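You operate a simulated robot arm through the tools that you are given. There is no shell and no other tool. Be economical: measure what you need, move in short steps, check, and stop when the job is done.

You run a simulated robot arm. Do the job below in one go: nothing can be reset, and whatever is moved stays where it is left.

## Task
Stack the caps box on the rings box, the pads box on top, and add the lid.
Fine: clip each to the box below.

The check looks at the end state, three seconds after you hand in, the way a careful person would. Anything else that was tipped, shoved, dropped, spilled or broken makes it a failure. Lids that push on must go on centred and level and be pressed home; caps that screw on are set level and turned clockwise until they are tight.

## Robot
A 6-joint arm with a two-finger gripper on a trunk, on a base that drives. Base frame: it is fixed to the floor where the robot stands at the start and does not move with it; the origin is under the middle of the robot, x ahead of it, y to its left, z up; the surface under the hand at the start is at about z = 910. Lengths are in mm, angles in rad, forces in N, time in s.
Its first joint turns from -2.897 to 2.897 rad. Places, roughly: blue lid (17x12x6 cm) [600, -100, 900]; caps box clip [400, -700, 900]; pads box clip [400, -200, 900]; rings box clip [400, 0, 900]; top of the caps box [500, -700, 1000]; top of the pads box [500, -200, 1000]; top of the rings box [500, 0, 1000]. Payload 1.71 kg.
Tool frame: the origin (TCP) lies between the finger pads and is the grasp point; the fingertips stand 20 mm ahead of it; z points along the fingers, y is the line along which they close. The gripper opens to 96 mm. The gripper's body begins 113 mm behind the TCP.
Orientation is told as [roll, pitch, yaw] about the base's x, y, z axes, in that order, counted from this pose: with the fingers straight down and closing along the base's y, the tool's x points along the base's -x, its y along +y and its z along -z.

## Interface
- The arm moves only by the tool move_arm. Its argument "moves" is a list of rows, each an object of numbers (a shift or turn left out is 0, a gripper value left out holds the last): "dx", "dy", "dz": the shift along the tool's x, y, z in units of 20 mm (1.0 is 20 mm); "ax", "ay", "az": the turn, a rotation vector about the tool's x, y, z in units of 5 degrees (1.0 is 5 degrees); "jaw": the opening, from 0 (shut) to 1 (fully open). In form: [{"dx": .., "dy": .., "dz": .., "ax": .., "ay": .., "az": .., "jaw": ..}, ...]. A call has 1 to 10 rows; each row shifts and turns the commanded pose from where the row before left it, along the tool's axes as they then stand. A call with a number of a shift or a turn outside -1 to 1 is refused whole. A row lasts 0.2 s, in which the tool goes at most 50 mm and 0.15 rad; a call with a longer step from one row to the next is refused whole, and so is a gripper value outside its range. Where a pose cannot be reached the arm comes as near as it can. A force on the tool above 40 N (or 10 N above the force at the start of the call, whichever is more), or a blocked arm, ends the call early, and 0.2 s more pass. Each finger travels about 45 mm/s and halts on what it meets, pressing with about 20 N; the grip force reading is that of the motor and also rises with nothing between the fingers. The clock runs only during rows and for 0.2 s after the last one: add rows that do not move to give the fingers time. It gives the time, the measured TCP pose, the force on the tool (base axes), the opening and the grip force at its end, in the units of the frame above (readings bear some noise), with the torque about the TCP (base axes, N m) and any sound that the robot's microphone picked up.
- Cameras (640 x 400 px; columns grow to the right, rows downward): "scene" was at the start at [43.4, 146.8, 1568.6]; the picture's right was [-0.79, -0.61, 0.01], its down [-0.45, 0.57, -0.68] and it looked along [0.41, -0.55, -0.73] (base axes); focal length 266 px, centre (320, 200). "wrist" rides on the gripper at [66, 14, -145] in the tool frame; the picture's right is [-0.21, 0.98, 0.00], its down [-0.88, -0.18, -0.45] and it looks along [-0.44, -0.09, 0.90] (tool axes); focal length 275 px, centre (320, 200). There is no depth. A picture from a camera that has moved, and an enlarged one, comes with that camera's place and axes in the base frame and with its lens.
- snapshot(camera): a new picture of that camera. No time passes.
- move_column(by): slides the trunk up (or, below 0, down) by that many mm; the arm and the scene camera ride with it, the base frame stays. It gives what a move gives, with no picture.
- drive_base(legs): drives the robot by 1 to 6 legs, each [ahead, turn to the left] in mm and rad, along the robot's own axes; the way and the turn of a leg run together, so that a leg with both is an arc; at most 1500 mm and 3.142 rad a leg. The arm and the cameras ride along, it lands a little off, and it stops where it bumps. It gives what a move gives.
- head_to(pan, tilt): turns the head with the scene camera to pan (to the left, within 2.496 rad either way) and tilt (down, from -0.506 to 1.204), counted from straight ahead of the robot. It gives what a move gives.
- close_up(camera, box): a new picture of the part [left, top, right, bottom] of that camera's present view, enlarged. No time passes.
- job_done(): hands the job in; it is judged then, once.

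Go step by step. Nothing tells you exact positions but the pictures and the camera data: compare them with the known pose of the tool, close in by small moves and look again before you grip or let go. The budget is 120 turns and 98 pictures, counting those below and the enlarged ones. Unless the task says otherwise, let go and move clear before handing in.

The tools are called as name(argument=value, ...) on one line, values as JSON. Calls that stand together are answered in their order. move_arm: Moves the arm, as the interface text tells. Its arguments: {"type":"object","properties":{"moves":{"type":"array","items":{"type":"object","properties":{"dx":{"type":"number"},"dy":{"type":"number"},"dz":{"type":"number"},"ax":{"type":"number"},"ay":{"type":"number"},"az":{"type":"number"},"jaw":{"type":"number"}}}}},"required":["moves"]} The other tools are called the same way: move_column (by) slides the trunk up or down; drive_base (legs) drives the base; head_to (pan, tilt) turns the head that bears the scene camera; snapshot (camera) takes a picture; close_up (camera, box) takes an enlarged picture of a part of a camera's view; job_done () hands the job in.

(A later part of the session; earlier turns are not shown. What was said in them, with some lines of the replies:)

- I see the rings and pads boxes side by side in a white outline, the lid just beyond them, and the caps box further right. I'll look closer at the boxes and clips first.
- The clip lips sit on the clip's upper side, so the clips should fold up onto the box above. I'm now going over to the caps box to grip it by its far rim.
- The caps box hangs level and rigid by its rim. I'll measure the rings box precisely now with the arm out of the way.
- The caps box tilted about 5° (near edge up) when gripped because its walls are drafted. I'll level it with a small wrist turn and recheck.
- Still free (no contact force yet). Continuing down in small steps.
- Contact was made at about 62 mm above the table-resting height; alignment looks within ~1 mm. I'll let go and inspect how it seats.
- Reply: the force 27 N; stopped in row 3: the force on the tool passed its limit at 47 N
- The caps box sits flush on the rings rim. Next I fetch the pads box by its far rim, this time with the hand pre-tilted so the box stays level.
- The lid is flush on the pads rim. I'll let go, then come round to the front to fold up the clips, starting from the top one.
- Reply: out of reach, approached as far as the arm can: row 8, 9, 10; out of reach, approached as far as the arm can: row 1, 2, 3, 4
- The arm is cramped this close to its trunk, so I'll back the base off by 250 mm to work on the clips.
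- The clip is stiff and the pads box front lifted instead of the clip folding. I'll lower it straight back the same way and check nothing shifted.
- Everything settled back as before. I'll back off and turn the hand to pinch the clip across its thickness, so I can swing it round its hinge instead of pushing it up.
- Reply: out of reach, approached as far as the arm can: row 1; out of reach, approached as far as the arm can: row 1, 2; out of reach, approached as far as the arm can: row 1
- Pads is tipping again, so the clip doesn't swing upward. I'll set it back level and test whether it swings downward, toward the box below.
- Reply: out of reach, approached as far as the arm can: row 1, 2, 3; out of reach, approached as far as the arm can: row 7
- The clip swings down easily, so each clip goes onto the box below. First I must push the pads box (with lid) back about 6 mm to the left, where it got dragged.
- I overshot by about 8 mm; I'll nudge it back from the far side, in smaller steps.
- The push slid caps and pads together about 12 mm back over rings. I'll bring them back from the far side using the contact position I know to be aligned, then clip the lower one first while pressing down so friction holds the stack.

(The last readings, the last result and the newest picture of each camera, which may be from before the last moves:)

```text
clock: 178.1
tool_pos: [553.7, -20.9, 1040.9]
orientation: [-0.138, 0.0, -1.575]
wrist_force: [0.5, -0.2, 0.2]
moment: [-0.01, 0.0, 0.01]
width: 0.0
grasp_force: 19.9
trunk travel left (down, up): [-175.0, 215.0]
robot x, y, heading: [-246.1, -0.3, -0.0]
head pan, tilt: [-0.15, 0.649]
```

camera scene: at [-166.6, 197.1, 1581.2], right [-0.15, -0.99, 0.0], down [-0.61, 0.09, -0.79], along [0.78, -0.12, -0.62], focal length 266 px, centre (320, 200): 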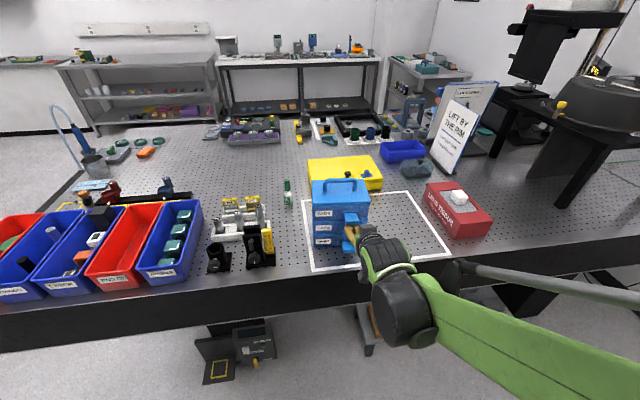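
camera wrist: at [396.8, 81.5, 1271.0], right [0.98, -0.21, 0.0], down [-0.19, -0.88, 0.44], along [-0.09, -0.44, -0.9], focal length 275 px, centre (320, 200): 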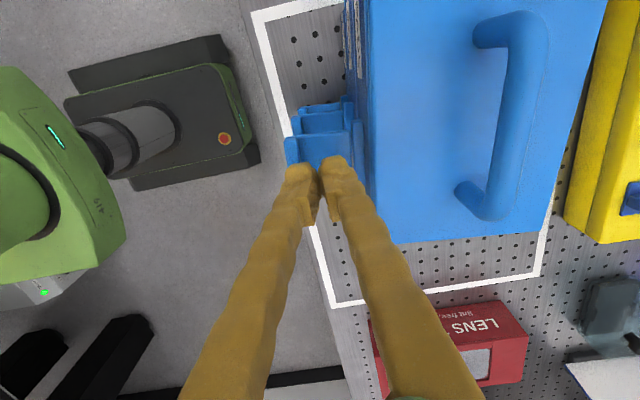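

Now one picture to check alignment of all three boxes.

close_up(camera="scene", box=[310, 172, 374, 252])

```text
5.00 times, centred on (342, 212) of scene
camera zoom: at [-166.1, 197.2, 1581.3], right [-0.15, -0.99, 0.0], down [-0.61, 0.09, -0.79], along [0.78, -0.12, -0.62], focal length 1327 px, centre (210, 140)
```

zoom: 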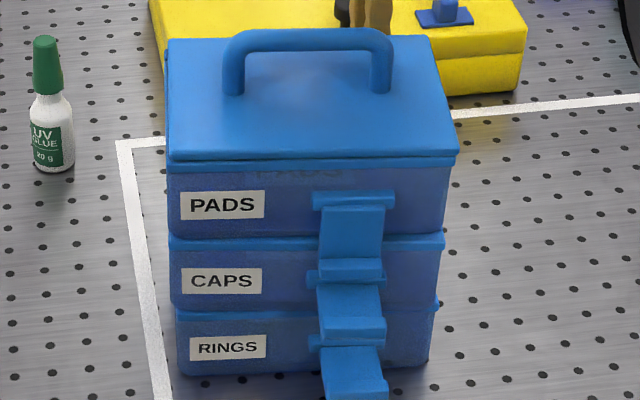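

move_arm(moves=[{"dy": 0.9, "dz": -0.123}, {"dy": 0.6, "dz": -0.1, "ax": -0.79}, {"dz": -1, "ax": -0.79, "dx": 0.5}, {"dz": -1, "dx": 1}, {"dz": -1, "dx": 1}, {"dz": -1, "dx": 1}, {"dz": -1, "dx": 1}, {"dz": -1, "dx": 1}, {"dz": -1, "dx": 1}, {"dz": -0.5, "dx": 1}])

move_arm(moves=[{"dx": 0.9, "dy": -0.98}, {"dx": 0.8, "dy": -0.98}, {"dy": -0.98}, {"dy": -0.98}, {"dy": -0.98}, {}])

```text
clock: 180.3
tool_pos: [583.8, 129.5, 1191.4]
orientation: [0.001, -0.001, -1.572]
wrist_force: [-0.3, 0.1, -0.3]
moment: [-0.02, 0.05, 0.0]
width: 0.0
grasp_force: 19.8
trunk travel left (down, up): [-175.0, 215.0]
robot x, y, heading: [-247.7, 3.6, 0.002]
head pan, tilt: [-0.15, 0.649]
```

```text
clock: 181.7
tool_pos: [487.9, 165.1, 1191.8]
orientation: [0.0, 0.0, -1.573]
wrist_force: [-1.2, 0.0, -1.1]
moment: [-0.02, -0.07, -0.03]
width: 0.0
grasp_force: 19.7
trunk travel left (down, up): [-175.0, 215.0]
robot x, y, heading: [-246.1, -1.0, 0.007]
head pan, tilt: [-0.15, 0.649]
```

move_arm(moves=[{"dz": 1}, {"dz": 1}, {"dz": 1}, {"dz": 1}, {"dz": 1}, {"dz": 1}, {"dz": 1}, {"dz": 0.5}, {"dx": -0.9}, {}])

move_arm(moves=[{"dx": -0.35}, {"dx": -0.15}, {}])

move_arm(moves=[{"dx": -0.1}, {"dx": -0.1}, {}])

```text
clock: 183.9
tool_pos: [488.7, 144.5, 1040.0]
orientation: [-0.001, -0.001, -1.573]
wrist_force: [-0.1, -1.3, -0.2]
moment: [0.0, 0.0, 0.02]
width: 0.1
grasp_force: 19.9
trunk travel left (down, up): [-175.0, 215.0]
robot x, y, heading: [-245.9, -0.2, 0.002]
head pan, tilt: [-0.15, 0.649]
```

```text
clock: 184.7
tool_pos: [486.8, 135.6, 1040.1]
orientation: [0.0, 0.0, -1.576]
wrist_force: [-0.7, 0.8, 0.5]
moment: [0.05, 0.01, 0.0]
width: 0.1
grasp_force: 20.4
trunk travel left (down, up): [-175.0, 215.0]
robot x, y, heading: [-245.1, -0.1, 0.0]
head pan, tilt: [-0.15, 0.649]
```

```text
clock: 185.5
tool_pos: [488.3, 132.3, 1039.9]
orientation: [0.001, 0.0, -1.575]
wrist_force: [0.1, 1.3, 0.2]
moment: [0.0, -0.01, -0.01]
width: 0.0
grasp_force: 19.8
trunk travel left (down, up): [-175.0, 215.0]
robot x, y, heading: [-247.9, -2.0, -0.0]
head pan, tilt: [-0.15, 0.649]
```

move_arm(moves=[{"dx": -0.1}, {"dx": -0.05}, {}])

```text
clock: 186.3
tool_pos: [487.4, 129.6, 1041.6]
orientation: [-0.001, 0.0, -1.574]
wrist_force: [0.0, 3.4, -0.2]
moment: [0.02, 0.02, -0.03]
width: 0.0
grasp_force: 20.3
trunk travel left (down, up): [-175.0, 215.0]
robot x, y, heading: [-246.5, 1.8, -0.001]
head pan, tilt: [-0.15, 0.649]
```

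move_arm(moves=[{"dx": 0.6}, {"dz": -1}, {"dz": -1}, {"dz": -1}, {"dz": -1}, {"dz": -1}, {"dz": -1}, {"dz": -1}, {"dz": -0.5}, {"dy": -1, "dx": -0.7}])

move_arm(moves=[{"dy": -1, "dx": -0.9}, {"dy": -1, "dx": -0.9}, {"dy": -1, "dx": -0.9}, {"dy": -1, "dx": -0.9}, {"dy": -0.9, "dx": -0.9}, {"dx": -0.65, "ax": -1}, {"ax": -1}, {"ax": -1}, {}])

```text
clock: 188.5
tool_pos: [467.9, 125.9, 1190.2]
orientation: [-0.001, -0.001, -1.575]
wrist_force: [1.6, 0.6, -1.2]
moment: [-0.04, 0.05, 0.03]
width: 0.0
grasp_force: 19.7
trunk travel left (down, up): [-175.0, 215.0]
robot x, y, heading: [-244.0, -0.9, 0.004]
head pan, tilt: [-0.15, 0.649]
```

```text
clock: 190.5
tool_pos: [368.8, 23.9, 1190.6]
orientation: [0.263, -0.001, -1.572]
wrist_force: [-0.7, -0.2, 0.1]
moment: [-0.01, -0.04, 0.02]
width: 0.0
grasp_force: 20.6
trunk travel left (down, up): [-175.0, 215.0]
robot x, y, heading: [-246.4, 3.8, 0.003]
head pan, tilt: [-0.15, 0.649]
```

move_arm(moves=[{"dz": 0.88, "dy": -0.236}, {"dz": 0.88, "dy": -0.236}, {"dz": 0.88, "dy": -0.236}, {"dz": 0.88, "dy": -0.236}, {"dz": 0.88, "dy": -0.236}, {"dz": 0.88, "dy": -0.236}, {"dz": 0.88, "dy": -0.236}, {"dz": 0.88, "dy": -0.236}, {}])

move_arm(moves=[{"dz": 0.32, "dy": -0.085}, {"dz": 0.32, "dy": -0.085}, {"dz": 0.32, "dy": -0.085}, {"dz": 0.32, "dy": -0.085}, {"dz": 0.32, "dy": -0.085}, {"dz": 0.32, "dy": -0.085}, {"dz": 0.3, "dy": -0.08}, {}])

```text
clock: 192.5
tool_pos: [369.6, 24.7, 1044.3]
orientation: [0.262, -0.001, -1.573]
wrist_force: [0.0, -0.8, 0.9]
moment: [-0.03, 0.02, 0.0]
width: 0.0
grasp_force: 20.1
trunk travel left (down, up): [-175.0, 215.0]
robot x, y, heading: [-247.4, -3.7, 0.0]
head pan, tilt: [-0.15, 0.649]
```

```text
clock: 194.3
tool_pos: [370.2, 23.9, 999.8]
orientation: [0.261, 0.0, -1.576]
wrist_force: [-0.4, -0.1, 0.3]
moment: [-0.02, 0.04, -0.04]
width: 0.1
grasp_force: 20.3
trunk travel left (down, up): [-175.0, 215.0]
robot x, y, heading: [-246.8, 0.8, 0.001]
head pan, tilt: [-0.15, 0.649]
```

move_arm(moves=[{"dy": 0.19, "dz": 0.052}, {"dy": 0.19, "dz": 0.052}, {"dy": 0.19, "dz": 0.052}, {"dy": 0.01, "dz": 0.34}, {"dy": 0.01, "dz": 0.34}, {}])

move_arm(moves=[{"dy": 0.1, "dz": 0.026}, {"dy": 0.1, "dz": 0.026}, {}])

```text
clock: 195.7
tool_pos: [384.8, 24.3, 985.2]
orientation: [0.263, 0.002, -1.574]
wrist_force: [-3.3, -0.3, 3.5]
moment: [0.0, -0.04, -0.05]
width: 0.0
grasp_force: 19.5
trunk travel left (down, up): [-175.0, 215.0]
robot x, y, heading: [-247.2, -1.7, 0.003]
head pan, tilt: [-0.15, 0.649]
```

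```text
clock: 196.5
tool_pos: [388.2, 23.8, 987.0]
orientation: [0.262, -0.001, -1.574]
wrist_force: [-4.0, -0.8, 1.6]
moment: [-0.03, -0.02, -0.02]
width: 0.1
grasp_force: 20.0
trunk travel left (down, up): [-175.0, 215.0]
robot x, y, heading: [-243.0, 2.2, 0.003]
head pan, tilt: [-0.15, 0.649]
```

move_arm(moves=[{"dz": 0.12, "dy": 0.0}, {"dy": 0.05, "dz": 0.05}, {}])

```text
clock: 197.3
tool_pos: [388.5, 23.7, 985.1]
orientation: [0.266, 0.0, -1.575]
wrist_force: [-8.0, -3.8, 31.1]
moment: [-0.22, -0.22, -0.14]
width: 0.0
grasp_force: 19.9
trunk travel left (down, up): [-175.0, 215.0]
robot x, y, heading: [-246.8, 0.3, 0.005]
head pan, tilt: [-0.15, 0.649]
```

move_arm(moves=[{"dy": 0.08, "dz": 0.0}, {"dy": 0.05, "dz": 0.01}, {}])

```text
clock: 198.1
tool_pos: [390.9, 24.0, 986.2]
orientation: [0.265, 0.001, -1.573]
wrist_force: [-10.6, -1.0, 23.3]
moment: [-0.16, -0.04, -0.08]
width: 0.0
grasp_force: 20.4
trunk travel left (down, up): [-175.0, 215.0]
robot x, y, heading: [-247.2, -2.1, 0.002]
head pan, tilt: [-0.15, 0.649]
```

move_arm(moves=[{"dy": 0.08, "dz": 0.01}, {"dy": 0.08, "dz": 0.01}, {}])

move_arm(moves=[{"dy": 0.08, "dz": 0.02}, {"dy": 0.08, "dz": 0.02}, {}])

```text
clock: 198.9
tool_pos: [396.1, 24.9, 984.9]
orientation: [0.262, 0.0, -1.573]
wrist_force: [-11.2, -0.2, 24.6]
moment: [-0.14, -0.12, -0.03]
width: 0.0
grasp_force: 20.0
trunk travel left (down, up): [-175.0, 215.0]
robot x, y, heading: [-246.7, -0.7, 0.001]
head pan, tilt: [-0.15, 0.649]
```

```text
clock: 199.7
tool_pos: [399.5, 24.5, 984.7]
orientation: [0.261, 0.0, -1.573]
wrist_force: [-11.6, 1.9, 27.0]
moment: [-0.15, -0.13, 0.04]
width: 0.0
grasp_force: 19.9
trunk travel left (down, up): [-175.0, 215.0]
robot x, y, heading: [-244.3, 1.5, 0.002]
head pan, tilt: [-0.15, 0.649]
```

move_arm(moves=[{"dz": -0.5}, {"dy": -0.8}, {"dy": -0.8}, {"dz": -1}, {"dz": -1}, {"dz": -1}, {"dz": -1}, {"dy": -1, "dz": -1}, {"dy": -1, "dz": -1}, {}])

close_up(camera="scene", box=[310, 172, 374, 252])

```text
clock: 201.9
tool_pos: [296.8, 24.0, 1091.0]
orientation: [0.263, 0.0, -1.574]
wrist_force: [0.2, -1.3, 0.1]
moment: [0.0, -0.04, -0.02]
width: 0.0
grasp_force: 20.3
trunk travel left (down, up): [-175.0, 215.0]
robot x, y, heading: [-243.1, -1.2, 0.003]
head pan, tilt: [-0.15, 0.649]
```

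```text
5.00 times, centred on (342, 212) of scene
camera zoom: at [-167.2, 197.1, 1581.3], right [-0.15, -0.99, 0.0], down [-0.61, 0.09, -0.79], along [0.78, -0.12, -0.62], focal length 1327 px, centre (210, 140)
```

zoom: 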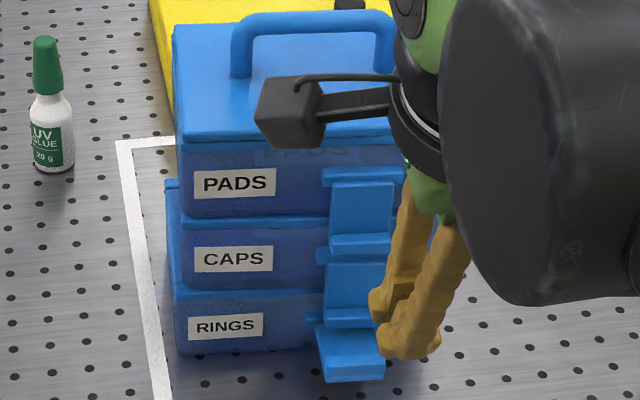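

Both clips now hang over the ridges below; caps and pads sit about 4 mm right of rings. I'll nudge them back to the known aligned position from the right side.

move_arm(moves=[{"dz": -1, "ax": 1}, {"dz": -1, "ax": 1}, {"dz": -1, "ax": 1}, {"dz": -1}, {"dz": -1}, {"dz": -0.3}, {"dx": -0.7, "dy": 1}, {"dx": -0.7, "dy": 1}, {"dx": -0.7, "dy": 1}, {"dx": -0.7, "dy": 1}])

move_arm(moves=[{"dx": -0.7, "dy": 1}, {"dx": -0.7, "dy": 1}, {"dx": -0.7, "dy": 1}, {"dx": -0.7, "dy": 1}, {"dx": -0.7, "dy": 1}, {"dx": -0.3, "dy": 1}, {}])

```text
clock: 204.1
tool_pos: [366.4, -32.4, 1195.2]
orientation: [0.0, 0.001, -1.574]
wrist_force: [-0.3, 0.4, -0.1]
moment: [0.02, -0.06, 0.0]
width: 0.0
grasp_force: 20.1
trunk travel left (down, up): [-175.0, 215.0]
robot x, y, heading: [-246.5, -3.2, 0.005]
head pan, tilt: [-0.15, 0.649]
```

```text
clock: 205.7
tool_pos: [484.3, -108.7, 1195.4]
orientation: [-0.001, 0.0, -1.574]
wrist_force: [0.0, -0.2, -0.4]
moment: [0.03, 0.03, -0.01]
width: 0.1
grasp_force: 19.5
trunk travel left (down, up): [-175.0, 215.0]
robot x, y, heading: [-244.8, -1.4, 0.001]
head pan, tilt: [-0.15, 0.649]
```

move_arm(moves=[{"dy": 0.9}, {"dz": 1}, {"dz": 1}, {"dz": 1}, {"dz": 1}, {"dz": 1}, {"dz": 1}, {"dz": 1}, {"dz": 0.7}, {"dx": 0.95}])

move_arm(moves=[{"dx": 0.9}, {"dx": 0.15}, {"dx": 0.1}, {}])

move_arm(moves=[{"dx": 0.1}, {"dx": 0.1}, {"dx": 0.08}, {}])

```text
clock: 207.9
tool_pos: [503.0, -89.4, 1041.8]
orientation: [0.001, -0.001, -1.575]
wrist_force: [0.6, -0.3, -1.4]
moment: [0.03, -0.02, -0.04]
width: 0.1
grasp_force: 20.3
trunk travel left (down, up): [-175.0, 215.0]
robot x, y, heading: [-245.5, -0.2, 0.004]
head pan, tilt: [-0.15, 0.649]
```

```text
clock: 208.9
tool_pos: [503.7, -66.0, 1042.3]
orientation: [0.0, 0.001, -1.574]
wrist_force: [1.0, -3.4, -0.6]
moment: [-0.07, -0.03, -0.07]
width: 0.0
grasp_force: 20.2
trunk travel left (down, up): [-175.0, 215.0]
robot x, y, heading: [-244.4, 2.2, -0.001]
head pan, tilt: [-0.15, 0.649]
```

```text
clock: 209.9
tool_pos: [503.2, -62.1, 1041.1]
orientation: [0.0, 0.002, -1.573]
wrist_force: [0.8, -2.4, 1.1]
moment: [0.01, -0.01, -0.02]
width: 0.0
grasp_force: 19.9
trunk travel left (down, up): [-175.0, 215.0]
robot x, y, heading: [-245.7, 2.8, 0.002]
head pan, tilt: [-0.15, 0.649]
```

move_arm(moves=[{"dx": -1}, {"dz": -1}, {"dz": -1}, {"dz": -1}, {"dz": -1}, {"dz": -1}, {"dz": -1}, {"dz": -1}, {"dz": -0.7, "dx": 0.6, "dy": -1}, {"dx": 0.9, "dy": -1}])

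move_arm(moves=[{"dx": 0.9, "dy": -1}, {"dx": 0.9, "dy": -1}, {"dx": 0.9, "dy": -1}, {"dx": 0.9, "dy": -1}, {"dx": 0.2, "dy": -0.6, "ax": -1}, {"ax": -1}, {"ax": -1}, {}])

```text
clock: 212.1
tool_pos: [464.6, -49.2, 1195.9]
orientation: [-0.001, -0.001, -1.574]
wrist_force: [-0.1, 0.1, 0.3]
moment: [0.02, -0.02, 0.01]
width: 0.0
grasp_force: 19.9
trunk travel left (down, up): [-175.0, 215.0]
robot x, y, heading: [-246.0, 3.6, -0.003]
head pan, tilt: [-0.15, 0.649]
```

```text
clock: 213.9
tool_pos: [373.2, 25.3, 1196.6]
orientation: [0.264, -0.001, -1.572]
wrist_force: [0.0, 1.4, 0.5]
moment: [0.0, -0.04, 0.0]
width: 0.1
grasp_force: 19.5
trunk travel left (down, up): [-175.0, 215.0]
robot x, y, heading: [-244.4, 1.0, -0.003]
head pan, tilt: [-0.15, 0.649]
```

move_arm(moves=[{"dz": 0.85, "dy": -0.228}, {"dz": 0.85, "dy": -0.228}, {"dz": 0.85, "dy": -0.228}, {"dz": 0.85, "dy": -0.228}, {"dz": 0.85, "dy": -0.228}, {"dz": 0.85, "dy": -0.228}, {"dz": 0.85, "dy": -0.228}, {"dz": 0.85, "dy": -0.228}, {}])

move_arm(moves=[{"dy": 0.3, "dz": 0.08}, {"dy": 0.3, "dz": 0.08}, {"dy": 0.27, "dz": 0.07}, {"dz": 0.2, "dy": -0.05}, {"dz": 0.19, "dy": -0.05}, {"dy": 0.1, "dz": 0.026}, {}])

move_arm(moves=[{"dy": 0.1, "dz": 0.026}, {"dy": 0.1, "dz": 0.026}, {}])

```text
clock: 215.9
tool_pos: [372.5, 26.6, 1054.6]
orientation: [0.264, 0.0, -1.573]
wrist_force: [0.5, 0.1, -0.1]
moment: [0.01, 0.01, 0.01]
width: 0.0
grasp_force: 20.3
trunk travel left (down, up): [-175.0, 215.0]
robot x, y, heading: [-246.3, -2.9, 0.001]
head pan, tilt: [-0.15, 0.649]
```

```text
clock: 217.5
tool_pos: [391.5, 26.8, 1047.1]
orientation: [0.261, 0.0, -1.573]
wrist_force: [0.1, 0.2, 0.9]
moment: [-0.04, 0.01, -0.02]
width: 0.1
grasp_force: 20.1
trunk travel left (down, up): [-175.0, 215.0]
robot x, y, heading: [-244.9, -0.3, -0.008]
head pan, tilt: [-0.15, 0.649]
```

```text
clock: 218.3
tool_pos: [396.9, 25.9, 1047.6]
orientation: [0.26, 0.0, -1.574]
wrist_force: [0.3, -0.1, 0.8]
moment: [0.01, -0.03, 0.0]
width: 0.0
grasp_force: 20.0
trunk travel left (down, up): [-175.0, 215.0]
robot x, y, heading: [-242.9, -0.2, 0.003]
head pan, tilt: [-0.15, 0.649]
```

move_arm(moves=[{"dy": 0.1, "dz": 0.026}, {"dy": 0.08, "dz": 0.02}, {}])

move_arm(moves=[{"dy": 0.08, "dz": 0.02}, {"dy": 0.05, "dz": 0.012}, {}])

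```text
clock: 219.1
tool_pos: [399.8, 25.8, 1048.1]
orientation: [0.261, -0.001, -1.573]
wrist_force: [0.5, 1.1, -0.8]
moment: [-0.01, -0.01, -0.02]
width: 0.2
grasp_force: 20.0
trunk travel left (down, up): [-175.0, 215.0]
robot x, y, heading: [-245.6, 1.5, 0.003]
head pan, tilt: [-0.15, 0.649]
```

```text
clock: 219.9
tool_pos: [402.6, 24.9, 1046.6]
orientation: [0.262, 0.001, -1.571]
wrist_force: [-2.8, -0.6, 3.4]
moment: [-0.02, 0.04, 0.01]
width: 0.0
grasp_force: 19.9
trunk travel left (down, up): [-175.0, 215.0]
robot x, y, heading: [-247.2, 0.5, 0.0]
head pan, tilt: [-0.15, 0.649]
```

move_arm(moves=[{"dz": 0.1, "dy": -0.02}, {"dy": 0.04, "dz": 0.03}, {}])

move_arm(moves=[{"dy": 0.05, "dz": 0.01}, {"dy": 0.04, "dz": 0.01}, {}])

```text
clock: 220.7
tool_pos: [402.8, 25.3, 1046.3]
orientation: [0.266, 0.0, -1.575]
wrist_force: [-3.9, -1.9, 34.4]
moment: [-0.19, -0.39, -0.04]
width: 0.2
grasp_force: 20.7
trunk travel left (down, up): [-175.0, 215.0]
robot x, y, heading: [-249.7, -0.4, 0.001]
head pan, tilt: [-0.15, 0.649]
```

```text
clock: 221.5
tool_pos: [401.6, 26.0, 1045.4]
orientation: [0.262, 0.001, -1.574]
wrist_force: [-11.6, 0.7, 22.4]
moment: [-0.12, -0.06, 0.03]
width: 0.0
grasp_force: 19.5
trunk travel left (down, up): [-175.0, 215.0]
robot x, y, heading: [-247.7, 0.0, -0.001]
head pan, tilt: [-0.15, 0.649]
```

move_arm(moves=[{"dz": -0.1, "dy": -0.2}, {"dy": -0.8, "dz": -0.2}, {"dy": -0.8, "dz": -0.2}, {"dz": -1}, {"dz": -1}, {"dz": -1}, {"dz": -1}, {"dz": -1}, {"dz": -1}, {}])

```text
clock: 223.7
tool_pos: [337.7, 25.8, 1162.0]
orientation: [0.261, -0.001, -1.574]
wrist_force: [0.9, 0.9, -0.2]
moment: [-0.04, -0.01, -0.01]
width: 0.0
grasp_force: 20.8
trunk travel left (down, up): [-175.0, 215.0]
robot x, y, heading: [-247.4, -0.1, 0.002]
head pan, tilt: [-0.15, 0.649]
```

job_done()

```text
The job is handed in.
```

I stacked caps on rings, pads on caps, put the lid on and folded both clips down, but I can't confirm that either clip latched. I had no pictures left after the last nudges, so the final alignment is unchecked.

- **Clips:** The caps and pads clips are folded down over the ridges of the boxes below. I pressed each with about 11 N inward and more than 20 N downward, and heard no click. The rings clip is still open because there is no box below it.
- **Alignment:** My last picture showed caps and pads about 4 mm to the right of rings. I pushed them back by feel afterwards, so they may still be a few mm off.
- **Lid:** It was flat and centred when I placed it, pressed with about 19 N. Later pushes may have shifted it about 2 mm, and I did not press it again.
- **Stack position:** Pressing the caps clip slid the whole stack about 20 mm away from the robot. Nothing else on the bench appeared moved in my last picture.
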